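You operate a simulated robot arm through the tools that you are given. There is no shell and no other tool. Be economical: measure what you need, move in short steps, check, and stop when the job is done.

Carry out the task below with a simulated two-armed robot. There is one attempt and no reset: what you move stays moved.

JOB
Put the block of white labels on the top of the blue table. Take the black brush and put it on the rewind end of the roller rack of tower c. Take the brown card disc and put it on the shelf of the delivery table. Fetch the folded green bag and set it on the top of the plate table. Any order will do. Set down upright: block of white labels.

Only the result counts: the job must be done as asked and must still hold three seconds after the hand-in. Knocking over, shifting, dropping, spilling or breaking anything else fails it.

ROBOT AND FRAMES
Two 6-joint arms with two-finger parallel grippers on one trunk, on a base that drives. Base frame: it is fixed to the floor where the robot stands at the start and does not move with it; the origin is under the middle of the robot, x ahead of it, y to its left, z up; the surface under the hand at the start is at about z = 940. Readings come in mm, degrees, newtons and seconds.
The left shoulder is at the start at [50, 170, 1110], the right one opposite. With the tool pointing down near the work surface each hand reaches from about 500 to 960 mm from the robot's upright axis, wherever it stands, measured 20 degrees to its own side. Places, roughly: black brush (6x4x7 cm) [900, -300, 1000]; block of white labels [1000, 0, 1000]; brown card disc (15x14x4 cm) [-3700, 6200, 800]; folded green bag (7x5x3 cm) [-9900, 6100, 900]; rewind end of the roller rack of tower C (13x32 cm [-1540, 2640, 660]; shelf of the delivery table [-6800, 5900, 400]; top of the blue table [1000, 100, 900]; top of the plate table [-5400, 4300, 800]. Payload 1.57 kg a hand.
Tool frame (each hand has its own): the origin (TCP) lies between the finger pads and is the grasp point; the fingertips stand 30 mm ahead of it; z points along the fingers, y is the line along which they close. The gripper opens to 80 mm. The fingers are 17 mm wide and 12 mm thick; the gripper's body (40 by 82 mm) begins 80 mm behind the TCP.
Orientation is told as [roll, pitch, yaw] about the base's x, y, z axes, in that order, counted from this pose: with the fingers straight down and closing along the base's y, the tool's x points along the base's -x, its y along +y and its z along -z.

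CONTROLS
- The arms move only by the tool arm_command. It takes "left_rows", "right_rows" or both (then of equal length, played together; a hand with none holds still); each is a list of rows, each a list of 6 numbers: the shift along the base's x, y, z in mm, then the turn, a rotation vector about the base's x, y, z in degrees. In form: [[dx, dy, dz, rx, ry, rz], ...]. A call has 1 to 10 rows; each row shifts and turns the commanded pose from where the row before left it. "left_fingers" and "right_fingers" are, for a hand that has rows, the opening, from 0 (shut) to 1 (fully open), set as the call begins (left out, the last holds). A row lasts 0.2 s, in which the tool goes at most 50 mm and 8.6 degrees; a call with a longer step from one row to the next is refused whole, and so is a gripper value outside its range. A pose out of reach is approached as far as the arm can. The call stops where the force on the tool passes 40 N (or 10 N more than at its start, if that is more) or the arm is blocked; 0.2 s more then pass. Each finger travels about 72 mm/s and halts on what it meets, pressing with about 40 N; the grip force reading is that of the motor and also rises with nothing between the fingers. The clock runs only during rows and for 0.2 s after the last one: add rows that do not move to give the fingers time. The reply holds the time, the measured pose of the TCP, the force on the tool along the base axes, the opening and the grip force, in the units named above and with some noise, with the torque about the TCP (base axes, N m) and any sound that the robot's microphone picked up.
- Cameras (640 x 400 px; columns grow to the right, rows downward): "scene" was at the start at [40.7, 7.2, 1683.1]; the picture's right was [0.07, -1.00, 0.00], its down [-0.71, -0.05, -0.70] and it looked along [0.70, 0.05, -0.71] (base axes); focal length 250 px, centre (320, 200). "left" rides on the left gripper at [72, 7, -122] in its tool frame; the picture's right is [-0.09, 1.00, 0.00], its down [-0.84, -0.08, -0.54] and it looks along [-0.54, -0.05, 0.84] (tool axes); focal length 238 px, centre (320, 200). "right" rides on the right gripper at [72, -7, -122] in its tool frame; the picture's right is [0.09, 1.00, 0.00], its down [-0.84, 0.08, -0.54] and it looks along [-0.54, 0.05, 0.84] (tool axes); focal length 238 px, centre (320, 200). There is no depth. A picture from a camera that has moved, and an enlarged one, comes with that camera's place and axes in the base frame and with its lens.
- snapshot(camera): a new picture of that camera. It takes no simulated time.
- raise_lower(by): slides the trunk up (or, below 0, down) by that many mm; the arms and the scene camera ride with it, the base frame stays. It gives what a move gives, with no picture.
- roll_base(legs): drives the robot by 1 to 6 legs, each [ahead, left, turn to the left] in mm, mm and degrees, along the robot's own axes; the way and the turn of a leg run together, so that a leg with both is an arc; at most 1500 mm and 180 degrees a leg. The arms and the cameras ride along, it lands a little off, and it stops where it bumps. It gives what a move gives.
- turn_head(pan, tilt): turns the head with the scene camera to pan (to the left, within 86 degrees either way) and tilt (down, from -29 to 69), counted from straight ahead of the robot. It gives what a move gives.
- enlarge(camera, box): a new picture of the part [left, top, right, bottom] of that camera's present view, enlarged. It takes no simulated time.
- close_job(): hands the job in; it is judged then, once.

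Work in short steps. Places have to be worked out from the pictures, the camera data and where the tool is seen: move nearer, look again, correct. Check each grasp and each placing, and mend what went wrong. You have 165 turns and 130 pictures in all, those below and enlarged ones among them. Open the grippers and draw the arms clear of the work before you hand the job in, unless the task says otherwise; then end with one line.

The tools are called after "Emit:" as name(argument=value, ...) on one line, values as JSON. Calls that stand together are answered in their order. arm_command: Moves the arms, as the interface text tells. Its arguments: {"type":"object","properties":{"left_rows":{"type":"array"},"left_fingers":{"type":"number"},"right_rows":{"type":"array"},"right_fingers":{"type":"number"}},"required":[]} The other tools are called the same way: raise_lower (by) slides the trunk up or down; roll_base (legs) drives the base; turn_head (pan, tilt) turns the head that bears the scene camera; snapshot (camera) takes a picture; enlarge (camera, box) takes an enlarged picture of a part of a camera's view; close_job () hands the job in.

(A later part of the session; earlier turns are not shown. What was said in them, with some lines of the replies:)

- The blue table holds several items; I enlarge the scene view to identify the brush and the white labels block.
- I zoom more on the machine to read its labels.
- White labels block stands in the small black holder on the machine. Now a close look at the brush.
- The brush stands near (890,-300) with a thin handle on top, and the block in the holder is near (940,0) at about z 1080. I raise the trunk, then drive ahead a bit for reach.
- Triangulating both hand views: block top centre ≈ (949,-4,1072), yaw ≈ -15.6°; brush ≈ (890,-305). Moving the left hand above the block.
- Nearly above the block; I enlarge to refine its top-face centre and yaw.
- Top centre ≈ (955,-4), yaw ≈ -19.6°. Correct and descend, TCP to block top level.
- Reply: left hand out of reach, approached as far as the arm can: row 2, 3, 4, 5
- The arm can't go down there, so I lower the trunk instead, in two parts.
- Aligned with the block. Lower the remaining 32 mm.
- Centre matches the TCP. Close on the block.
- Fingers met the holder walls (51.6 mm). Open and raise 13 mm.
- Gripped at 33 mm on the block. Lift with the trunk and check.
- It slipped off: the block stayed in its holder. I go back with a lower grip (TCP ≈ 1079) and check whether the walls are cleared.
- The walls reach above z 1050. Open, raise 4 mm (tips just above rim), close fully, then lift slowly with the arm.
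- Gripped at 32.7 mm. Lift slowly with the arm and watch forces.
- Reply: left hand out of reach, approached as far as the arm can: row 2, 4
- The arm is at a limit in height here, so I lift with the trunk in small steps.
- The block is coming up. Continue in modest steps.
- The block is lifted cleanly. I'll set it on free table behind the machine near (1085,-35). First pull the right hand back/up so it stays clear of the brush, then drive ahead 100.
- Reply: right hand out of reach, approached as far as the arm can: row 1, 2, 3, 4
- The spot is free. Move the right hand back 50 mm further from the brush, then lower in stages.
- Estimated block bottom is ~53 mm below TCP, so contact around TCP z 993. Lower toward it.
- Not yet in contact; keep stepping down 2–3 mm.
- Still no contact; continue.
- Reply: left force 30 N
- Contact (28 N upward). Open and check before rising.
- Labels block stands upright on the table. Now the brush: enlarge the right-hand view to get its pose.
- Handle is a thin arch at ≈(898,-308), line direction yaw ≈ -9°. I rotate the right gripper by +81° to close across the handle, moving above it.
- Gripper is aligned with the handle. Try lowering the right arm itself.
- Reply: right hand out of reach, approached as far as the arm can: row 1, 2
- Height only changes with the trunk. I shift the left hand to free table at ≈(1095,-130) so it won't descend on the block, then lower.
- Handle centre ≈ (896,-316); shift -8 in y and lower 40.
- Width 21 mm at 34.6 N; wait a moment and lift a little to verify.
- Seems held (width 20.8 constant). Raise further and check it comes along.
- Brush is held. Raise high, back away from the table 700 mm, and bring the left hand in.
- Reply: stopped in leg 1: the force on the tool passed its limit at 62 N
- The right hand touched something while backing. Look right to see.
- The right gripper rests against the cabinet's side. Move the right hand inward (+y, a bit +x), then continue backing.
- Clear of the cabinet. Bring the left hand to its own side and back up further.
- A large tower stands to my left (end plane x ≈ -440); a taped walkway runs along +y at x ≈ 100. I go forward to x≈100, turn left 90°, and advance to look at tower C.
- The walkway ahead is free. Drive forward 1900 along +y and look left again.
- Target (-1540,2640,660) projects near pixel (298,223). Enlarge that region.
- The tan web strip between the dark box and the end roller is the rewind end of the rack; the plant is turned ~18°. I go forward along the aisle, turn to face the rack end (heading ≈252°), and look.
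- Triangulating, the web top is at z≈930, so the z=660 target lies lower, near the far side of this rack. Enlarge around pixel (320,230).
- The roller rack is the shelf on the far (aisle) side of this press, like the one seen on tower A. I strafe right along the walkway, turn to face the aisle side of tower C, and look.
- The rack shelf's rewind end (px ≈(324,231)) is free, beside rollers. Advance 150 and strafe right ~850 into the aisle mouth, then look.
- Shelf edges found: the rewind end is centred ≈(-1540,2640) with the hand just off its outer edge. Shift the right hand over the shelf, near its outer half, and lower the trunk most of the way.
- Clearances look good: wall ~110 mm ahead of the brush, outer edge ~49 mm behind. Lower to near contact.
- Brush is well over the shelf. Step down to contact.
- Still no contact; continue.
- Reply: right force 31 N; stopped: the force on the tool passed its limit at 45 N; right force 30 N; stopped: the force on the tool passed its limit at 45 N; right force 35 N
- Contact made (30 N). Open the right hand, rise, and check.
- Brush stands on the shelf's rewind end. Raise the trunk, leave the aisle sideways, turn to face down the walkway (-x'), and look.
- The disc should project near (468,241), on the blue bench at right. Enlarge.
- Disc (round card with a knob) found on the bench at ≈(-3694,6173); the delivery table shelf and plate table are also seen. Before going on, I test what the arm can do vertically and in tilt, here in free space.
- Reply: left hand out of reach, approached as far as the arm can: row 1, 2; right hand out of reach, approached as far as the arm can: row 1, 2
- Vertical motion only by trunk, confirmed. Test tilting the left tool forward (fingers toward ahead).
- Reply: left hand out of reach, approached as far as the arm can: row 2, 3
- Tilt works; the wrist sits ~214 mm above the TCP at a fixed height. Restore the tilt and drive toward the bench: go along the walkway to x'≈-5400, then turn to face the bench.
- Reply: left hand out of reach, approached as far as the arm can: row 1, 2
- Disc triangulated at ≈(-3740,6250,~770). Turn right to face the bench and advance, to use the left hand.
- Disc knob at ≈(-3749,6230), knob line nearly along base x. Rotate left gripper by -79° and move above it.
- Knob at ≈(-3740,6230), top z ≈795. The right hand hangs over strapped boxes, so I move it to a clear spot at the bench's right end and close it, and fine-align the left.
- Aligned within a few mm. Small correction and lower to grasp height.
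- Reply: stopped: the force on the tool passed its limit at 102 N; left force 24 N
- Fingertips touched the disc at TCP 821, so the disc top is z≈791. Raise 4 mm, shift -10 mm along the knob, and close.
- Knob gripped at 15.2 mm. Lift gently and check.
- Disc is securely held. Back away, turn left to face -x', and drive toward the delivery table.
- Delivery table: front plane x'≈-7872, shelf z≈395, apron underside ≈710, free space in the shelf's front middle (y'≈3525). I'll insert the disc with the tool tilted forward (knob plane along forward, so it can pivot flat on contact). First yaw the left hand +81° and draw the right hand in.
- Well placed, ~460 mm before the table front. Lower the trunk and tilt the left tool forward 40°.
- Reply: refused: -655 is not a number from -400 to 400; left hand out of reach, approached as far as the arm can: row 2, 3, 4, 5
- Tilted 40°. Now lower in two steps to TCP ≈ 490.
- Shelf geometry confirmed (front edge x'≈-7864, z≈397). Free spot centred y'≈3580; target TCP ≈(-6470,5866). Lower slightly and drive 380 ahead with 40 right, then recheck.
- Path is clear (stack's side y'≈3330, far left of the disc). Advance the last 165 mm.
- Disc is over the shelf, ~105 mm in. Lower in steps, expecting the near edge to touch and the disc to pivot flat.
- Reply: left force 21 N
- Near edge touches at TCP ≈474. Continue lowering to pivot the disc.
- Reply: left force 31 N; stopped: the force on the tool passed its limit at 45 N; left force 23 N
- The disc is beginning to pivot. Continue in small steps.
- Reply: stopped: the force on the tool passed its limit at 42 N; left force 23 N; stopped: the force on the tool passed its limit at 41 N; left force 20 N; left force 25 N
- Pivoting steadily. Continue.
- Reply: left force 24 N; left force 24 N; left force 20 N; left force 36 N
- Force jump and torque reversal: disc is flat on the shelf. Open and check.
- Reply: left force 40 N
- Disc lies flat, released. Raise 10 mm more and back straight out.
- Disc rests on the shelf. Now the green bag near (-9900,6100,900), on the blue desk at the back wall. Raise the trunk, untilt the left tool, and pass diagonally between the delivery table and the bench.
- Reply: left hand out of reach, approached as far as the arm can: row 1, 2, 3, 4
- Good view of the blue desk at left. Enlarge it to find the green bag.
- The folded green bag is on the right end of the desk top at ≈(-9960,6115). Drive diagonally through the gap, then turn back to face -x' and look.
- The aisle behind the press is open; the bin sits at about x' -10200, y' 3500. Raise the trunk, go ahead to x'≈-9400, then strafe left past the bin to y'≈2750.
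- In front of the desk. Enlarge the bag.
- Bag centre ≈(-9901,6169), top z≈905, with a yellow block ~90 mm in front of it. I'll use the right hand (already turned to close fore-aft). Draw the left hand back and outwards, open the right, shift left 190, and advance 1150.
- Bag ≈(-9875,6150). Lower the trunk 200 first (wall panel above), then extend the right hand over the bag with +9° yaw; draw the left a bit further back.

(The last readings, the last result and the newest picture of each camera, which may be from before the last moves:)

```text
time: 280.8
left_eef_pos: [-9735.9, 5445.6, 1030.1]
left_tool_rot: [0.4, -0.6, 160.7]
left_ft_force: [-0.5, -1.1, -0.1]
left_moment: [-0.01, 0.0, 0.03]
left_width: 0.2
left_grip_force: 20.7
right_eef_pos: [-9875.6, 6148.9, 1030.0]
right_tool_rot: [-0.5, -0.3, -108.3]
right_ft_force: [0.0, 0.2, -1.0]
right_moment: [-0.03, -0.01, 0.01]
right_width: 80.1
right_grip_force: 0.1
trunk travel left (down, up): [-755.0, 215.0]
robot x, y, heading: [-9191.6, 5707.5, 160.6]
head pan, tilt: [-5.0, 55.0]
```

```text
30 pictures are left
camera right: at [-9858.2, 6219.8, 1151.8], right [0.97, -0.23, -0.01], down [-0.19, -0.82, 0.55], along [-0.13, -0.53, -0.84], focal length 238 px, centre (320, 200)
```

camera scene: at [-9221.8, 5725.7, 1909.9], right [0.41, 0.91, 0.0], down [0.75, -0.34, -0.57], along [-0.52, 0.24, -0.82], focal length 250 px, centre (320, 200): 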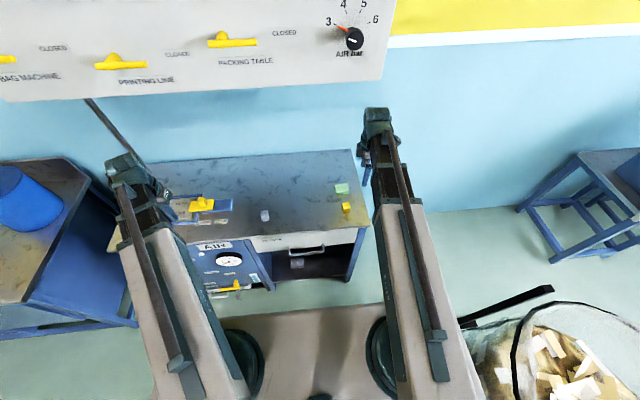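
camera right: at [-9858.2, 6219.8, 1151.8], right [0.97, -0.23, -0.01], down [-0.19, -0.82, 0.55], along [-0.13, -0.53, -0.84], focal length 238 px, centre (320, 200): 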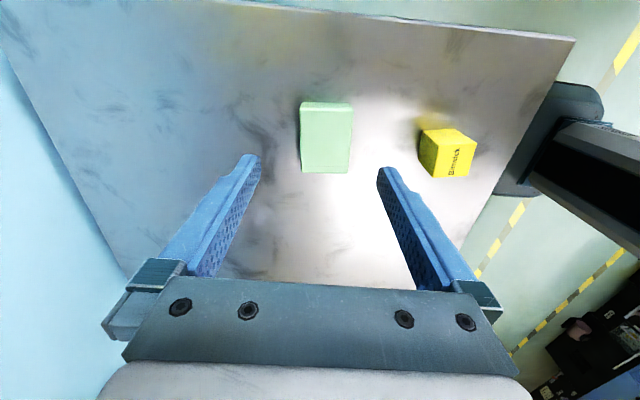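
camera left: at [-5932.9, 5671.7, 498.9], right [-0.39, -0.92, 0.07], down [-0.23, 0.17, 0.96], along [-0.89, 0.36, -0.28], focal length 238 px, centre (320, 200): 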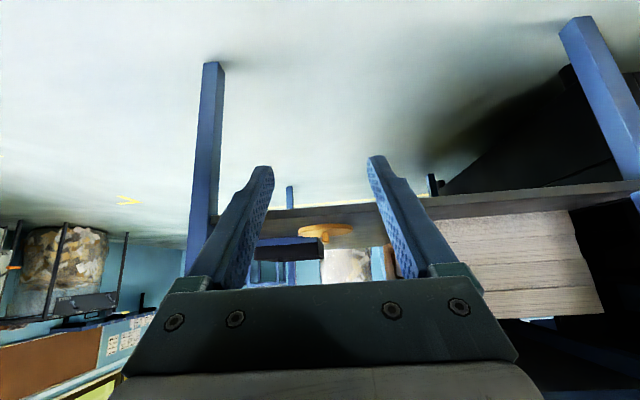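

Correct by (+3,-12) and +5° yaw, then lower to TCP ≈ 930 and check.

Emit:
arm_command(right_rows=[[3, -12, 0, 0, 0, 4.5], [0, 0, 0, 0, 0, 0]])

Emit:
raise_lower(by=-95)

Emit:
snapshot(camera="right")

Emit:
snapshot(camera="left")

```text
time: 281.4
left_eef_pos: [-9735.7, 5446.4, 1029.5]
left_tool_rot: [0.4, -0.7, 160.7]
left_ft_force: [-0.2, -0.5, 0.9]
left_moment: [0.03, 0.02, -0.01]
left_width: 0.1
left_grip_force: 21.7
right_eef_pos: [-9872.0, 6136.9, 1028.8]
right_tool_rot: [-0.5, -0.3, -103.9]
right_ft_force: [0.4, -0.9, 0.3]
right_moment: [0.05, 0.0, -0.02]
right_width: 80.1
right_grip_force: 0.1
trunk travel left (down, up): [-755.0, 215.0]
robot x, y, heading: [-9192.3, 5709.4, 160.3]
head pan, tilt: [-5.0, 55.0]
```

```text
time: 282.7
left_eef_pos: [-9735.7, 5445.5, 934.9]
left_tool_rot: [0.4, -0.6, 160.7]
left_ft_force: [-0.9, 0.3, -0.2]
left_moment: [0.02, 0.02, -0.02]
left_width: 0.0
left_grip_force: 21.5
right_eef_pos: [-9873.0, 6138.1, 935.1]
right_tool_rot: [-0.5, -0.3, -104.0]
right_ft_force: [0.4, 0.0, -0.2]
right_moment: [0.01, 0.0, -0.03]
right_width: 79.9
right_grip_force: 0.1
trunk travel left (down, up): [-660.0, 310.0]
robot x, y, heading: [-9196.1, 5708.2, 160.5]
head pan, tilt: [-5.0, 55.0]
```

```text
29 pictures are left
camera right: at [-9860.5, 6209.2, 1056.8], right [0.99, -0.15, -0.01], down [-0.12, -0.83, 0.55], along [-0.09, -0.54, -0.84], focal length 238 px, centre (320, 200)
```

right: 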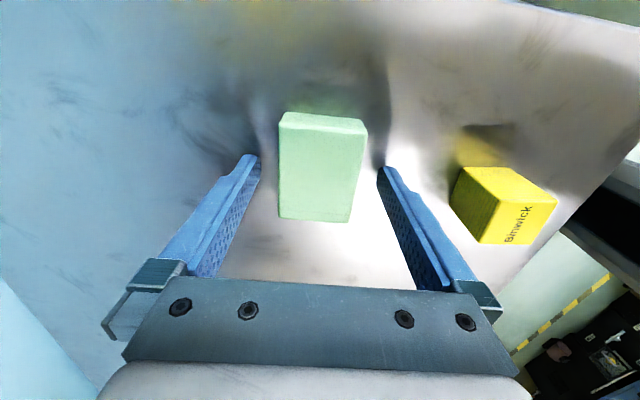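

```text
28 pictures are left
camera left: at [-9668.7, 5417.0, 1056.5], right [-0.42, -0.91, 0.01], down [-0.76, 0.35, 0.55], along [-0.5, 0.22, -0.84], focal length 238 px, centre (320, 200)
```

left: 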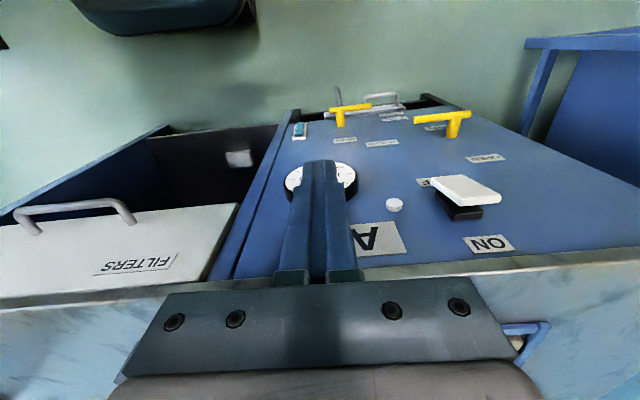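

Centred and aligned. Lower 15 mm more and close.

Emit:
raise_lower(by=-13)

Emit:
raise_lower(by=-5)

Emit:
arm_command(right_rows=[[0, 0, 0, 0, 0, 0], [0, 0, 0, 0, 0, 0], [0, 0, 0, 0, 0, 0], [0, 0, 0, 0, 0, 0]], right_fingers=0.3)

Emit:
snapshot(camera="right")

```text
time: 283.1
left_eef_pos: [-9735.3, 5446.6, 929.3]
left_tool_rot: [0.4, -0.5, 160.7]
left_ft_force: [-0.8, -0.2, -0.2]
left_moment: [0.03, -0.01, -0.01]
left_width: 0.0
left_grip_force: 21.5
right_eef_pos: [-9870.6, 6136.8, 930.7]
right_tool_rot: [-0.2, -0.3, -104.0]
right_ft_force: [2.2, -0.9, 13.2]
right_moment: [-0.07, -0.7, -0.01]
right_width: 79.9
right_grip_force: 0.1
trunk travel left (down, up): [-654.0, 316.0]
robot x, y, heading: [-9192.7, 5708.5, 160.6]
head pan, tilt: [-5.0, 55.0]
stopped: the force on the tool passed its limit at 220 N (the readings are from after the stop); the commanded pose is now the measured one
```

```text
time: 283.5
left_eef_pos: [-9734.2, 5445.5, 929.5]
left_tool_rot: [0.4, -0.7, 160.7]
left_ft_force: [0.1, -0.7, 1.0]
left_moment: [0.02, 0.0, -0.03]
left_width: 0.0
left_grip_force: 21.5
right_eef_pos: [-9869.9, 6137.2, 930.8]
right_tool_rot: [-0.2, -0.2, -104.0]
right_ft_force: [-2.8, -0.4, 33.6]
right_moment: [-0.17, -1.46, -0.08]
right_width: 78.7
right_grip_force: 0.0
trunk travel left (down, up): [-653.0, 317.0]
robot x, y, heading: [-9195.2, 5707.4, 160.2]
head pan, tilt: [-5.0, 55.0]
stopped: the force on the tool passed its limit at 51 N (the readings are from after the stop); the commanded pose is now the measured one
```

```text
time: 284.5
left_eef_pos: [-9734.9, 5445.6, 928.3]
left_tool_rot: [0.4, -0.8, 160.6]
left_ft_force: [0.4, -0.1, -0.4]
left_moment: [-0.01, 0.01, 0.01]
left_width: 0.0
left_grip_force: 21.3
right_eef_pos: [-9869.2, 6138.0, 930.3]
right_tool_rot: [-0.1, -0.1, -104.0]
right_ft_force: [13.6, -5.3, 25.2]
right_moment: [-0.11, -1.17, -0.15]
right_width: 48.7
right_grip_force: 40.3
trunk travel left (down, up): [-653.0, 317.0]
robot x, y, heading: [-9191.6, 5702.5, 160.8]
head pan, tilt: [-5.0, 55.0]
```

```text
27 pictures are left
camera right: at [-9857.6, 6208.1, 1052.2], right [0.99, -0.15, 0.0], down [-0.12, -0.83, 0.54], along [-0.09, -0.54, -0.84], focal length 238 px, centre (320, 200)
```

right: 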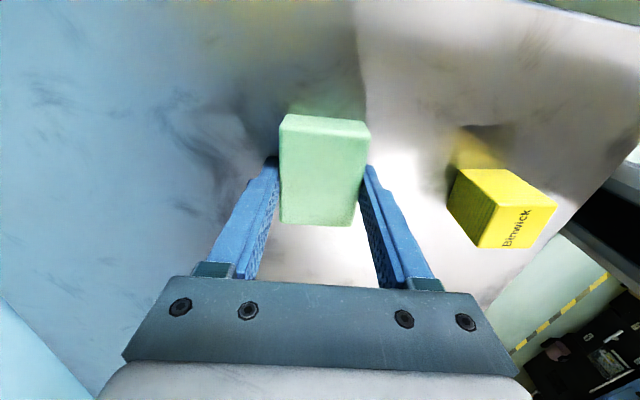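

Fingertips met the desk at z≈900; the bag is gripped at 48.7 mm. Lift gently and check.

Emit:
raise_lower(by=10)

Emit:
raise_lower(by=60)

Emit:
snapshot(camera="right")

```text
time: 285.1
left_eef_pos: [-9736.5, 5446.5, 937.8]
left_tool_rot: [0.4, -0.6, 160.7]
left_ft_force: [-0.3, 0.6, 0.7]
left_moment: [0.0, -0.02, 0.0]
left_width: 0.0
left_grip_force: 21.8
right_eef_pos: [-9873.9, 6138.6, 936.3]
right_tool_rot: [-0.2, -0.2, -104.0]
right_ft_force: [-0.1, 0.6, -0.7]
right_moment: [-0.03, -0.04, 0.0]
right_width: 48.7
right_grip_force: 39.4
trunk travel left (down, up): [-663.0, 307.0]
robot x, y, heading: [-9193.8, 5710.0, 160.7]
head pan, tilt: [-5.0, 55.0]
```

```text
time: 286.1
left_eef_pos: [-9736.5, 5446.7, 996.9]
left_tool_rot: [0.4, -0.6, 160.7]
left_ft_force: [0.0, -0.2, 0.5]
left_moment: [0.04, -0.03, 0.01]
left_width: 0.0
left_grip_force: 21.4
right_eef_pos: [-9873.0, 6137.8, 997.3]
right_tool_rot: [-0.1, -0.2, -104.0]
right_ft_force: [-0.4, -0.5, -0.7]
right_moment: [0.0, -0.01, 0.0]
right_width: 48.9
right_grip_force: 39.9
trunk travel left (down, up): [-723.0, 247.0]
robot x, y, heading: [-9194.0, 5704.7, 160.6]
head pan, tilt: [-5.0, 55.0]
```

```text
26 pictures are left
camera right: at [-9861.0, 6209.6, 1119.7], right [0.99, -0.15, 0.0], down [-0.12, -0.83, 0.55], along [-0.09, -0.54, -0.84], focal length 238 px, centre (320, 200)
```

right: 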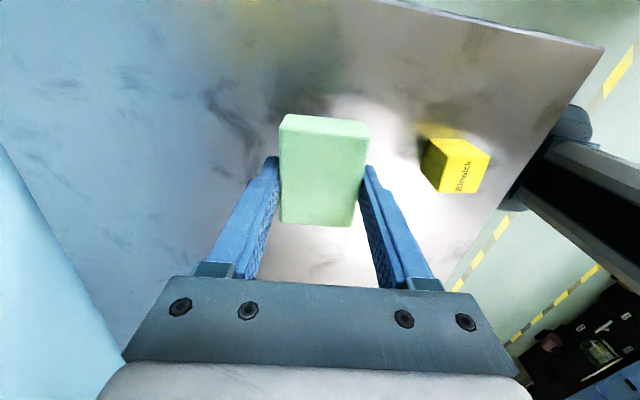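

Bag is held. Raise slightly to clear the yellow block, back off from the desk, then raise fully and retrace: strafe right past the bin.

Emit:
raise_lower(by=35)

Emit:
roll_base(legs=[[-1100, 0, 1]])

Emit:
raise_lower(by=205)

Emit:
turn_head(pan=-40, tilt=35)

Emit:
snapshot(camera="scene")

```text
time: 286.9
left_eef_pos: [-9736.4, 5446.2, 1033.4]
left_tool_rot: [0.4, -0.6, 160.6]
left_ft_force: [-0.3, -0.5, -0.3]
left_moment: [0.01, -0.01, 0.0]
left_width: 0.1
left_grip_force: 21.3
right_eef_pos: [-9872.5, 6137.1, 1032.9]
right_tool_rot: [-0.3, -0.1, -104.0]
right_ft_force: [-0.1, 0.2, -1.3]
right_moment: [0.0, -0.02, 0.03]
right_width: 48.6
right_grip_force: 40.0
trunk travel left (down, up): [-758.0, 212.0]
robot x, y, heading: [-9196.0, 5707.5, 160.4]
head pan, tilt: [-5.0, 55.0]
```

```text
time: 292.6
left_eef_pos: [-8676.9, 5074.4, 1032.8]
left_tool_rot: [0.5, -0.6, 161.8]
left_ft_force: [0.1, 0.3, 0.3]
left_moment: [-0.02, 0.0, 0.0]
left_width: 0.2
left_grip_force: 21.2
right_eef_pos: [-8827.8, 5762.9, 1032.5]
right_tool_rot: [-0.2, -0.1, -102.8]
right_ft_force: [0.1, 0.4, -0.1]
right_moment: [0.0, 0.02, -0.03]
right_width: 48.7
right_grip_force: 39.8
trunk travel left (down, up): [-758.0, 212.0]
robot x, y, heading: [-8137.6, 5346.6, 161.6]
head pan, tilt: [-5.0, 55.0]
```

```text
time: 294.8
left_eef_pos: [-8676.5, 5075.1, 1237.1]
left_tool_rot: [0.4, -0.6, 161.8]
left_ft_force: [0.4, 0.4, 0.0]
left_moment: [-0.01, -0.03, 0.02]
left_width: 0.0
left_grip_force: 21.2
right_eef_pos: [-8828.4, 5764.0, 1237.3]
right_tool_rot: [-0.2, -0.2, -102.8]
right_ft_force: [-0.4, -0.1, -0.9]
right_moment: [0.0, -0.01, 0.01]
right_width: 48.6
right_grip_force: 39.7
trunk travel left (down, up): [-963.0, 7.0]
robot x, y, heading: [-8142.7, 5348.9, 161.9]
head pan, tilt: [-5.0, 55.0]
```

```text
time: 295.8
left_eef_pos: [-8677.0, 5074.5, 1238.8]
left_tool_rot: [0.4, -0.6, 161.8]
left_ft_force: [-0.8, -0.2, -0.7]
left_moment: [-0.01, -0.01, -0.02]
left_width: 0.0
left_grip_force: 21.2
right_eef_pos: [-8827.2, 5763.1, 1237.2]
right_tool_rot: [-0.2, -0.2, -102.8]
right_ft_force: [0.3, 0.2, -0.1]
right_moment: [0.03, 0.04, 0.0]
right_width: 48.6
right_grip_force: 39.9
trunk travel left (down, up): [-963.0, 7.0]
robot x, y, heading: [-8142.4, 5344.8, 161.5]
head pan, tilt: [-40.0, 35.0]
```

```text
25 pictures are left
camera scene: at [-8148.8, 5411.0, 1936.2], right [0.85, 0.53, 0.0], down [0.3, -0.49, -0.82], along [-0.43, 0.7, -0.57], focal length 250 px, centre (320, 200)
```

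scene: 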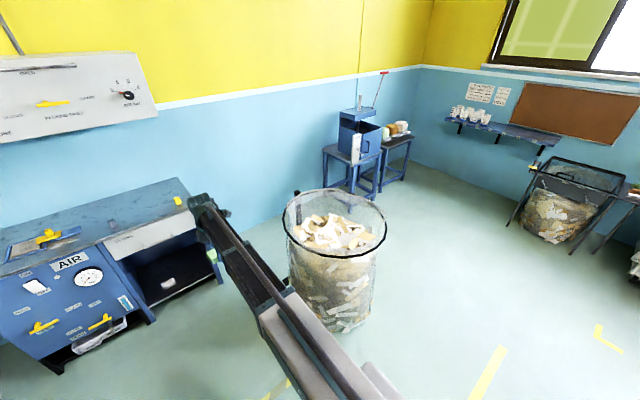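

Bag still gripped. Strafe right past the bin and back to the gap's entry.

Emit:
roll_base(legs=[[0, -985, 0], [0, -985, 0], [-1200, 0, 0]])

```text
time: 311.2
left_eef_pos: [-6912.7, 6540.2, 1237.1]
left_tool_rot: [0.4, -0.6, 161.1]
left_ft_force: [1.4, -0.4, 0.7]
left_moment: [-0.01, -0.02, 0.03]
left_width: 0.2
left_grip_force: 21.2
right_eef_pos: [-7053.2, 7231.2, 1236.5]
right_tool_rot: [-0.2, -0.1, -103.7]
right_ft_force: [-0.3, -0.8, -0.5]
right_moment: [-0.01, 0.0, -0.04]
right_width: 48.7
right_grip_force: 40.0
trunk travel left (down, up): [-963.0, 7.0]
robot x, y, heading: [-6374.7, 6804.0, 160.4]
head pan, tilt: [-40.0, 35.0]
```

Position matches the gap line. Turn right 37.6°, reverse through the gap, and straighten.

Emit:
roll_base(legs=[[0, 0, -37.6], [-1120, 0, 0], [0, 0, 39], [-950, 0, 0]])

```text
time: 325.3
left_eef_pos: [-5378.5, 5261.3, 1238.5]
left_tool_rot: [0.4, -0.6, 162.1]
left_ft_force: [-0.4, 0.0, 0.0]
left_moment: [0.01, 0.01, -0.02]
left_width: 0.0
left_grip_force: 21.4
right_eef_pos: [-5532.2, 5947.7, 1238.3]
right_tool_rot: [-0.2, -0.2, -102.5]
right_ft_force: [-0.3, 0.4, -0.1]
right_moment: [0.0, 0.03, 0.0]
right_width: 48.6
right_grip_force: 39.8
trunk travel left (down, up): [-963.0, 7.0]
robot x, y, heading: [-4840.4, 5539.4, 162.2]
head pan, tilt: [-40.0, 35.0]
```

Back on the walkway. Turn left 90° to face the plate table and look.

Emit:
roll_base(legs=[[0, 0, 89.8]])

Emit:
turn_head(pan=0, tilt=45)

Emit:
snapshot(camera="scene")

```text
time: 329.5
left_eef_pos: [-4584.8, 4990.4, 1237.9]
left_tool_rot: [0.4, -0.6, -109.7]
left_ft_force: [-0.3, 0.9, -0.8]
left_moment: [0.0, -0.02, 0.03]
left_width: 0.0
left_grip_force: 21.3
right_eef_pos: [-5277.1, 4859.1, 1238.2]
right_tool_rot: [-0.2, -0.2, -14.3]
right_ft_force: [0.8, 0.1, -0.9]
right_moment: [-0.05, 0.01, -0.02]
right_width: 48.7
right_grip_force: 39.8
trunk travel left (down, up): [-963.0, 7.0]
robot x, y, heading: [-4844.7, 5534.5, -110.0]
head pan, tilt: [-40.0, 35.0]
```

```text
time: 330.6
left_eef_pos: [-4585.0, 4992.4, 1238.3]
left_tool_rot: [0.4, -0.6, -109.7]
left_ft_force: [-0.9, 0.5, 0.3]
left_moment: [0.01, -0.01, -0.01]
left_width: 0.0
left_grip_force: 21.5
right_eef_pos: [-5277.2, 4859.8, 1238.8]
right_tool_rot: [-0.2, -0.2, -14.3]
right_ft_force: [-0.6, 0.1, -1.1]
right_moment: [0.0, 0.03, 0.01]
right_width: 48.8
right_grip_force: 40.0
trunk travel left (down, up): [-963.0, 7.0]
robot x, y, heading: [-4843.6, 5533.3, -109.6]
head pan, tilt: [0.0, 45.0]
```

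```text
24 pictures are left
camera scene: at [-4857.2, 5498.6, 1921.4], right [-0.94, 0.34, 0.0], down [0.24, 0.66, -0.71], along [-0.24, -0.67, -0.71], focal length 250 px, centre (320, 200)
```

scene: 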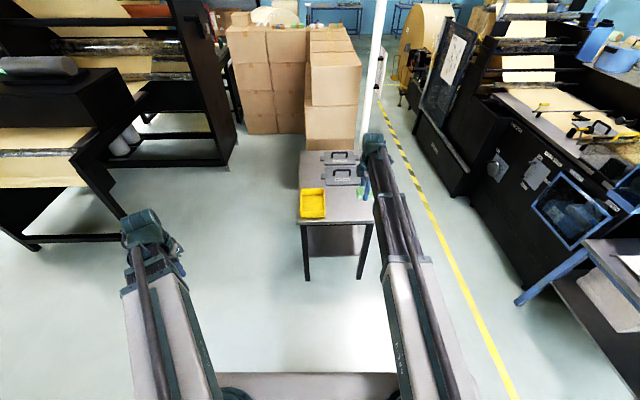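

Free spot on the table's near-right corner (x'≈-6535, y'≈2640) is straight ahead of the right hand. Drive forward 350 and lower to view.

Emit:
roll_base(legs=[[350, 0, 0]])

Emit:
raise_lower(by=-250)

Emit:
snapshot(camera="right")

Emit:
snapshot(camera="scene")

```text
time: 332.8
left_eef_pos: [-4706.5, 4661.2, 1237.7]
left_tool_rot: [0.4, -0.5, -110.0]
left_ft_force: [-0.4, 0.2, 0.4]
left_moment: [0.02, -0.06, 0.02]
left_width: 0.0
left_grip_force: 21.1
right_eef_pos: [-5397.3, 4533.1, 1237.5]
right_tool_rot: [-0.1, -0.2, -14.4]
right_ft_force: [-1.2, -0.4, -0.6]
right_moment: [0.03, 0.0, 0.03]
right_width: 48.7
right_grip_force: 40.1
trunk travel left (down, up): [-963.0, 7.0]
robot x, y, heading: [-4964.4, 5206.3, -110.0]
head pan, tilt: [0.0, 45.0]
```

```text
time: 335.4
left_eef_pos: [-4706.1, 4662.4, 987.7]
left_tool_rot: [0.5, -0.6, -109.9]
left_ft_force: [0.2, 0.8, 0.5]
left_moment: [-0.01, 0.02, 0.0]
left_width: 0.0
left_grip_force: 21.1
right_eef_pos: [-5399.2, 4530.9, 988.0]
right_tool_rot: [-0.1, -0.2, -14.5]
right_ft_force: [0.5, 0.2, -0.3]
right_moment: [0.02, -0.03, 0.02]
right_width: 48.6
right_grip_force: 39.6
trunk travel left (down, up): [-713.0, 257.0]
robot x, y, heading: [-4959.3, 5206.4, -109.9]
head pan, tilt: [0.0, 45.0]
```

```text
23 pictures are left
camera right: at [-5470.1, 4543.9, 1109.9], right [0.16, 0.99, 0.0], down [0.83, -0.13, 0.55], along [0.54, -0.09, -0.84], focal length 238 px, centre (320, 200)
```

right: 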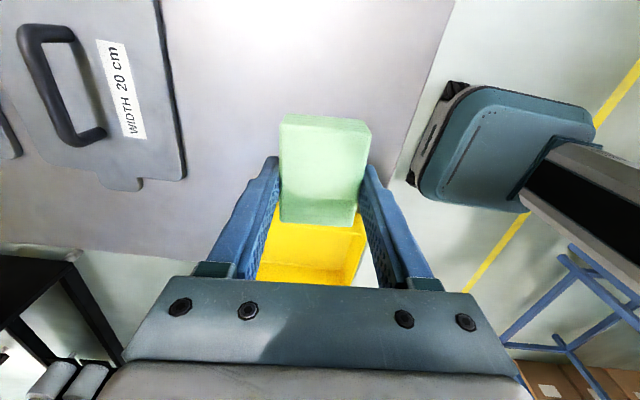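

```text
22 pictures are left
camera scene: at [-4976.3, 5170.0, 1671.4], right [-0.94, 0.34, 0.0], down [0.24, 0.66, -0.71], along [-0.24, -0.66, -0.71], focal length 250 px, centre (320, 200)
```

scene: 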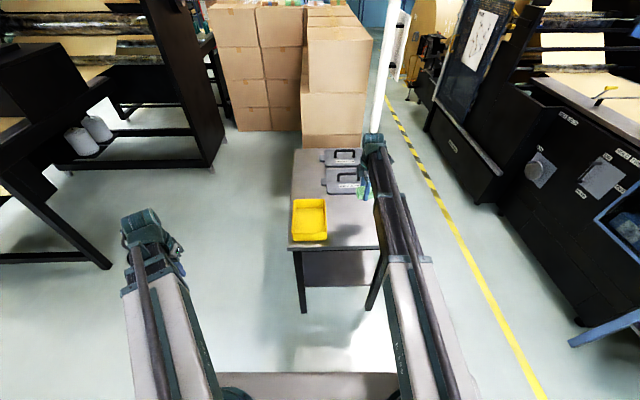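

Bag is over a clear patch (plate ~175 mm, tray ~150 mm, edge ~125 mm away). Lower toward the top in stages.

Emit:
raise_lower(by=-140)

Emit:
snapshot(camera="right")

```text
time: 337.1
left_eef_pos: [-4706.5, 4662.3, 847.5]
left_tool_rot: [0.4, -0.6, -109.8]
left_ft_force: [0.5, -0.6, -0.1]
left_moment: [0.05, -0.02, -0.02]
left_width: 0.1
left_grip_force: 21.5
right_eef_pos: [-5398.4, 4532.0, 848.5]
right_tool_rot: [-0.3, -0.2, -14.5]
right_ft_force: [-0.3, -0.5, -0.6]
right_moment: [0.03, -0.03, 0.02]
right_width: 48.7
right_grip_force: 39.9
trunk travel left (down, up): [-573.0, 397.0]
robot x, y, heading: [-4966.2, 5204.2, -109.8]
head pan, tilt: [0.0, 45.0]
```

```text
21 pictures are left
camera right: at [-5470.1, 4543.9, 969.9], right [0.16, 0.99, 0.0], down [0.83, -0.13, 0.55], along [0.54, -0.09, -0.84], focal length 238 px, centre (320, 200)
```

right: 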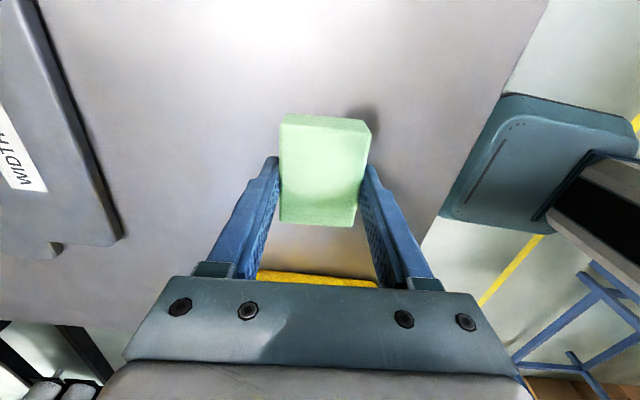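

Shadow is close; step down until contact.

Emit:
raise_lower(by=-10)

Emit:
raise_lower(by=-5)

Emit:
raise_lower(by=-4)

Emit:
raise_lower(by=-4)

Emit:
raise_lower(by=-3)

```text
time: 337.7
left_eef_pos: [-4706.5, 4661.1, 838.1]
left_tool_rot: [0.3, -0.6, -110.0]
left_ft_force: [-0.4, -0.3, 0.4]
left_moment: [0.02, 0.03, 0.01]
left_width: 0.2
left_grip_force: 21.9
right_eef_pos: [-5397.8, 4531.7, 836.9]
right_tool_rot: [-0.2, -0.2, -14.5]
right_ft_force: [0.9, 0.2, -0.5]
right_moment: [0.02, 0.04, 0.0]
right_width: 48.7
right_grip_force: 40.0
trunk travel left (down, up): [-563.0, 407.0]
robot x, y, heading: [-4959.7, 5207.6, -110.3]
head pan, tilt: [0.0, 45.0]
```

```text
time: 338.2
left_eef_pos: [-4705.4, 4662.8, 832.6]
left_tool_rot: [0.5, -0.6, -109.9]
left_ft_force: [0.3, 0.2, 0.0]
left_moment: [0.02, 0.01, -0.02]
left_width: 0.0
left_grip_force: 20.9
right_eef_pos: [-5398.7, 4531.4, 832.9]
right_tool_rot: [-0.2, -0.3, -14.5]
right_ft_force: [-0.5, 0.0, 0.4]
right_moment: [0.01, 0.0, 0.01]
right_width: 48.5
right_grip_force: 39.3
trunk travel left (down, up): [-558.0, 412.0]
robot x, y, heading: [-4956.5, 5206.3, -110.1]
head pan, tilt: [0.0, 45.0]
```

```text
time: 338.7
left_eef_pos: [-4705.5, 4662.9, 828.2]
left_tool_rot: [0.4, -0.7, -110.0]
left_ft_force: [-0.3, -0.4, 0.3]
left_moment: [-0.03, 0.0, -0.04]
left_width: 0.0
left_grip_force: 20.8
right_eef_pos: [-5397.6, 4532.2, 828.0]
right_tool_rot: [-0.2, -0.2, -14.6]
right_ft_force: [0.6, 0.0, -1.1]
right_moment: [-0.02, 0.04, 0.0]
right_width: 48.5
right_grip_force: 40.3
trunk travel left (down, up): [-554.0, 416.0]
robot x, y, heading: [-4962.6, 5208.1, -110.0]
head pan, tilt: [0.0, 45.0]
```

```text
time: 339.3
left_eef_pos: [-4704.7, 4661.3, 824.9]
left_tool_rot: [0.4, -0.5, -109.9]
left_ft_force: [0.3, -0.3, 0.1]
left_moment: [0.0, 0.03, 0.04]
left_width: 0.1
left_grip_force: 21.1
right_eef_pos: [-5398.0, 4531.8, 824.4]
right_tool_rot: [-0.1, -0.2, -14.5]
right_ft_force: [0.2, 0.8, -0.1]
right_moment: [0.03, -0.02, 0.01]
right_width: 48.5
right_grip_force: 40.0
trunk travel left (down, up): [-550.0, 420.0]
robot x, y, heading: [-4962.5, 5209.9, -109.8]
head pan, tilt: [0.0, 45.0]
```

```text
time: 339.8
left_eef_pos: [-4705.1, 4661.7, 821.9]
left_tool_rot: [0.4, -0.6, -110.0]
left_ft_force: [0.0, 0.4, 0.0]
left_moment: [-0.02, 0.0, 0.02]
left_width: 0.2
left_grip_force: 20.7
right_eef_pos: [-5399.0, 4532.3, 822.7]
right_tool_rot: [-0.2, -0.1, -14.5]
right_ft_force: [0.0, 0.8, -0.4]
right_moment: [0.02, 0.01, -0.01]
right_width: 48.6
right_grip_force: 39.4
trunk travel left (down, up): [-547.0, 423.0]
robot x, y, heading: [-4961.2, 5206.4, -110.0]
head pan, tilt: [0.0, 45.0]
```

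Continue stepping.

Emit:
raise_lower(by=-3)

Emit:
raise_lower(by=-3)

Emit:
raise_lower(by=-3)

Emit:
raise_lower(by=-3)

Emit:
snapshot(camera="right")

```text
time: 340.3
left_eef_pos: [-4705.0, 4661.6, 819.3]
left_tool_rot: [0.5, -0.6, -109.9]
left_ft_force: [-0.7, 0.0, 0.1]
left_moment: [0.01, 0.01, 0.02]
left_width: 0.1
left_grip_force: 20.9
right_eef_pos: [-5398.2, 4531.6, 817.6]
right_tool_rot: [-0.2, -0.2, -14.5]
right_ft_force: [-0.2, 0.5, -0.9]
right_moment: [-0.01, -0.03, 0.04]
right_width: 48.3
right_grip_force: 40.6
trunk travel left (down, up): [-544.0, 426.0]
robot x, y, heading: [-4962.4, 5205.5, -109.9]
head pan, tilt: [0.0, 45.0]
```

```text
time: 340.8
left_eef_pos: [-4705.5, 4661.7, 815.3]
left_tool_rot: [0.4, -0.6, -109.9]
left_ft_force: [0.1, -0.3, -0.1]
left_moment: [0.0, 0.01, 0.02]
left_width: 0.1
left_grip_force: 20.9
right_eef_pos: [-5397.9, 4532.9, 815.2]
right_tool_rot: [-0.2, -0.2, -14.4]
right_ft_force: [0.2, 0.9, -0.6]
right_moment: [-0.03, -0.02, -0.02]
right_width: 48.8
right_grip_force: 40.3
trunk travel left (down, up): [-541.0, 429.0]
robot x, y, heading: [-4961.0, 5207.0, -110.0]
head pan, tilt: [0.0, 45.0]
```

```text
time: 341.3
left_eef_pos: [-4705.9, 4661.3, 812.4]
left_tool_rot: [0.4, -0.6, -109.9]
left_ft_force: [0.6, -0.1, -1.2]
left_moment: [0.02, -0.03, -0.01]
left_width: 0.2
left_grip_force: 21.2
right_eef_pos: [-5398.3, 4532.3, 812.8]
right_tool_rot: [-0.2, -0.2, -14.6]
right_ft_force: [0.0, 0.0, -0.8]
right_moment: [0.0, -0.01, -0.04]
right_width: 48.6
right_grip_force: 39.8
trunk travel left (down, up): [-538.0, 432.0]
robot x, y, heading: [-4963.0, 5203.8, -110.1]
head pan, tilt: [0.0, 45.0]
```

```text
time: 341.9
left_eef_pos: [-4705.3, 4662.9, 809.5]
left_tool_rot: [0.5, -0.6, -109.9]
left_ft_force: [-0.4, 0.6, -0.8]
left_moment: [0.02, 0.01, 0.01]
left_width: 0.1
left_grip_force: 20.9
right_eef_pos: [-5398.7, 4531.2, 810.8]
right_tool_rot: [-0.2, -0.2, -14.6]
right_ft_force: [-0.9, -1.3, 6.2]
right_moment: [0.16, 0.04, 0.07]
right_width: 48.4
right_grip_force: 39.7
trunk travel left (down, up): [-535.0, 435.0]
robot x, y, heading: [-4960.0, 5206.6, -109.9]
head pan, tilt: [0.0, 45.0]
```

```text
20 pictures are left
camera right: at [-5470.1, 4543.9, 932.2], right [0.16, 0.99, 0.0], down [0.83, -0.13, 0.54], along [0.54, -0.09, -0.84], focal length 238 px, centre (320, 200)
```

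right: 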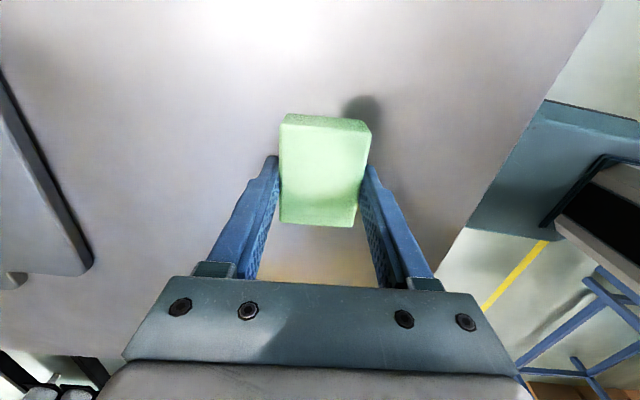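

Contact begins (6 N). Open to release (partly, to stay clear of the tray), rise, and check.

Emit:
arm_command(right_rows=[[0, 0, 0, 0, 0, 0], [0, 0, 0, 0, 0, 0], [0, 0, 0, 0, 0, 0]], right_fingers=0.9)

Emit:
raise_lower(by=200)

Emit:
snapshot(camera="right")

```text
time: 342.7
left_eef_pos: [-4705.7, 4661.7, 809.8]
left_tool_rot: [0.4, -0.6, -109.9]
left_ft_force: [-0.3, 0.4, -0.6]
left_moment: [-0.03, 0.0, -0.01]
left_width: 0.1
left_grip_force: 21.5
right_eef_pos: [-5398.8, 4530.9, 809.9]
right_tool_rot: [-0.2, -0.2, -14.5]
right_ft_force: [-5.8, -14.7, 16.2]
right_moment: [0.2, 0.1, 0.14]
right_width: 58.0
right_grip_force: 0.2
trunk travel left (down, up): [-535.0, 435.0]
robot x, y, heading: [-4964.2, 5209.8, -110.1]
head pan, tilt: [0.0, 45.0]
```

```text
time: 344.8
left_eef_pos: [-4705.4, 4662.0, 1009.2]
left_tool_rot: [0.4, -0.5, -109.8]
left_ft_force: [0.0, 0.9, 0.5]
left_moment: [0.02, -0.02, 0.01]
left_width: 0.0
left_grip_force: 20.8
right_eef_pos: [-5397.7, 4532.7, 1010.7]
right_tool_rot: [-0.2, -0.2, -14.4]
right_ft_force: [-0.3, 0.4, 0.5]
right_moment: [0.0, 0.01, 0.01]
right_width: 72.0
right_grip_force: 0.0
trunk travel left (down, up): [-735.0, 235.0]
robot x, y, heading: [-4956.7, 5207.1, -109.8]
head pan, tilt: [0.0, 45.0]
```

```text
19 pictures are left
camera right: at [-5470.2, 4543.7, 1131.8], right [0.16, 0.99, 0.0], down [0.83, -0.13, 0.55], along [0.54, -0.09, -0.84], focal length 238 px, centre (320, 200)
```

right: 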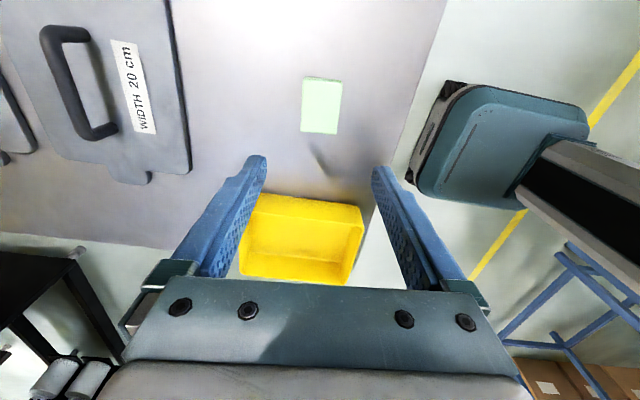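

The green bag lies flat on the plate table. Back off and open both grippers, with a final look.

Emit:
roll_base(legs=[[-350, 0, 0]])

Emit:
arm_command(left_rows=[[0, 0, 0, 0, 0, 0], [0, 0, 0, 0, 0, 0], [0, 0, 0, 0, 0, 0]], right_rows=[[0, 0, 0, 0, 0, 0], [0, 0, 0, 0, 0, 0], [0, 0, 0, 0, 0, 0]], left_fingers=1, right_fingers=1)

Emit:
enlarge(camera="scene", box=[260, 120, 420, 260])

```text
time: 347.1
left_eef_pos: [-4586.3, 4990.4, 1009.9]
left_tool_rot: [0.4, -0.6, -109.7]
left_ft_force: [0.4, 0.4, -0.3]
left_moment: [0.01, 0.01, -0.03]
left_width: 0.2
left_grip_force: 21.3
right_eef_pos: [-5278.7, 4859.0, 1010.1]
right_tool_rot: [-0.3, -0.1, -14.3]
right_ft_force: [-0.6, 1.2, -0.7]
right_moment: [-0.05, 0.0, 0.0]
right_width: 71.9
right_grip_force: 0.0
trunk travel left (down, up): [-735.0, 235.0]
robot x, y, heading: [-4843.4, 5536.8, -109.9]
head pan, tilt: [0.0, 45.0]
```

```text
time: 347.9
left_eef_pos: [-4585.3, 4990.5, 1009.4]
left_tool_rot: [0.5, -0.6, -109.7]
left_ft_force: [-0.8, -1.1, 0.4]
left_moment: [-0.02, -0.02, -0.04]
left_width: 80.2
left_grip_force: 0.0
right_eef_pos: [-5278.3, 4858.5, 1009.9]
right_tool_rot: [-0.2, -0.2, -14.4]
right_ft_force: [0.8, -0.7, 0.1]
right_moment: [-0.01, -0.01, 0.01]
right_width: 79.9
right_grip_force: 0.0
trunk travel left (down, up): [-735.0, 235.0]
robot x, y, heading: [-4840.2, 5536.3, -109.8]
head pan, tilt: [0.0, 45.0]
```

```text
2.86 times, centred on (340, 190) of scene
camera zoom: at [-4857.4, 5497.8, 1693.4], right [-0.94, 0.34, 0.0], down [0.24, 0.67, -0.71], along [-0.24, -0.67, -0.71], focal length 714 px, centre (263, 229)
```

zoom: 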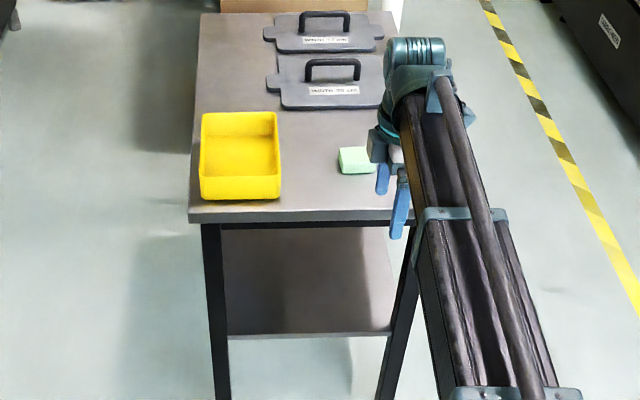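

All four items are in place, the grippers are open and the arms are clear, so I hand in the job.

Emit:
close_job()

```text
The job is handed in.
```

All four items are where the job asked, and I handed the job in: white labels block upright on the blue table, black brush on the rewind end of tower C's roller rack, brown card disc on the delivery table's shelf, folded green bag on the plate table. I know of two knocks: the right hand touched the blue cabinet's side (about 62 N) and its fingertips pressed on the green bag's desk (about 220 N). I saw nothing move either time, but did not recheck the cabinet or desk closely.
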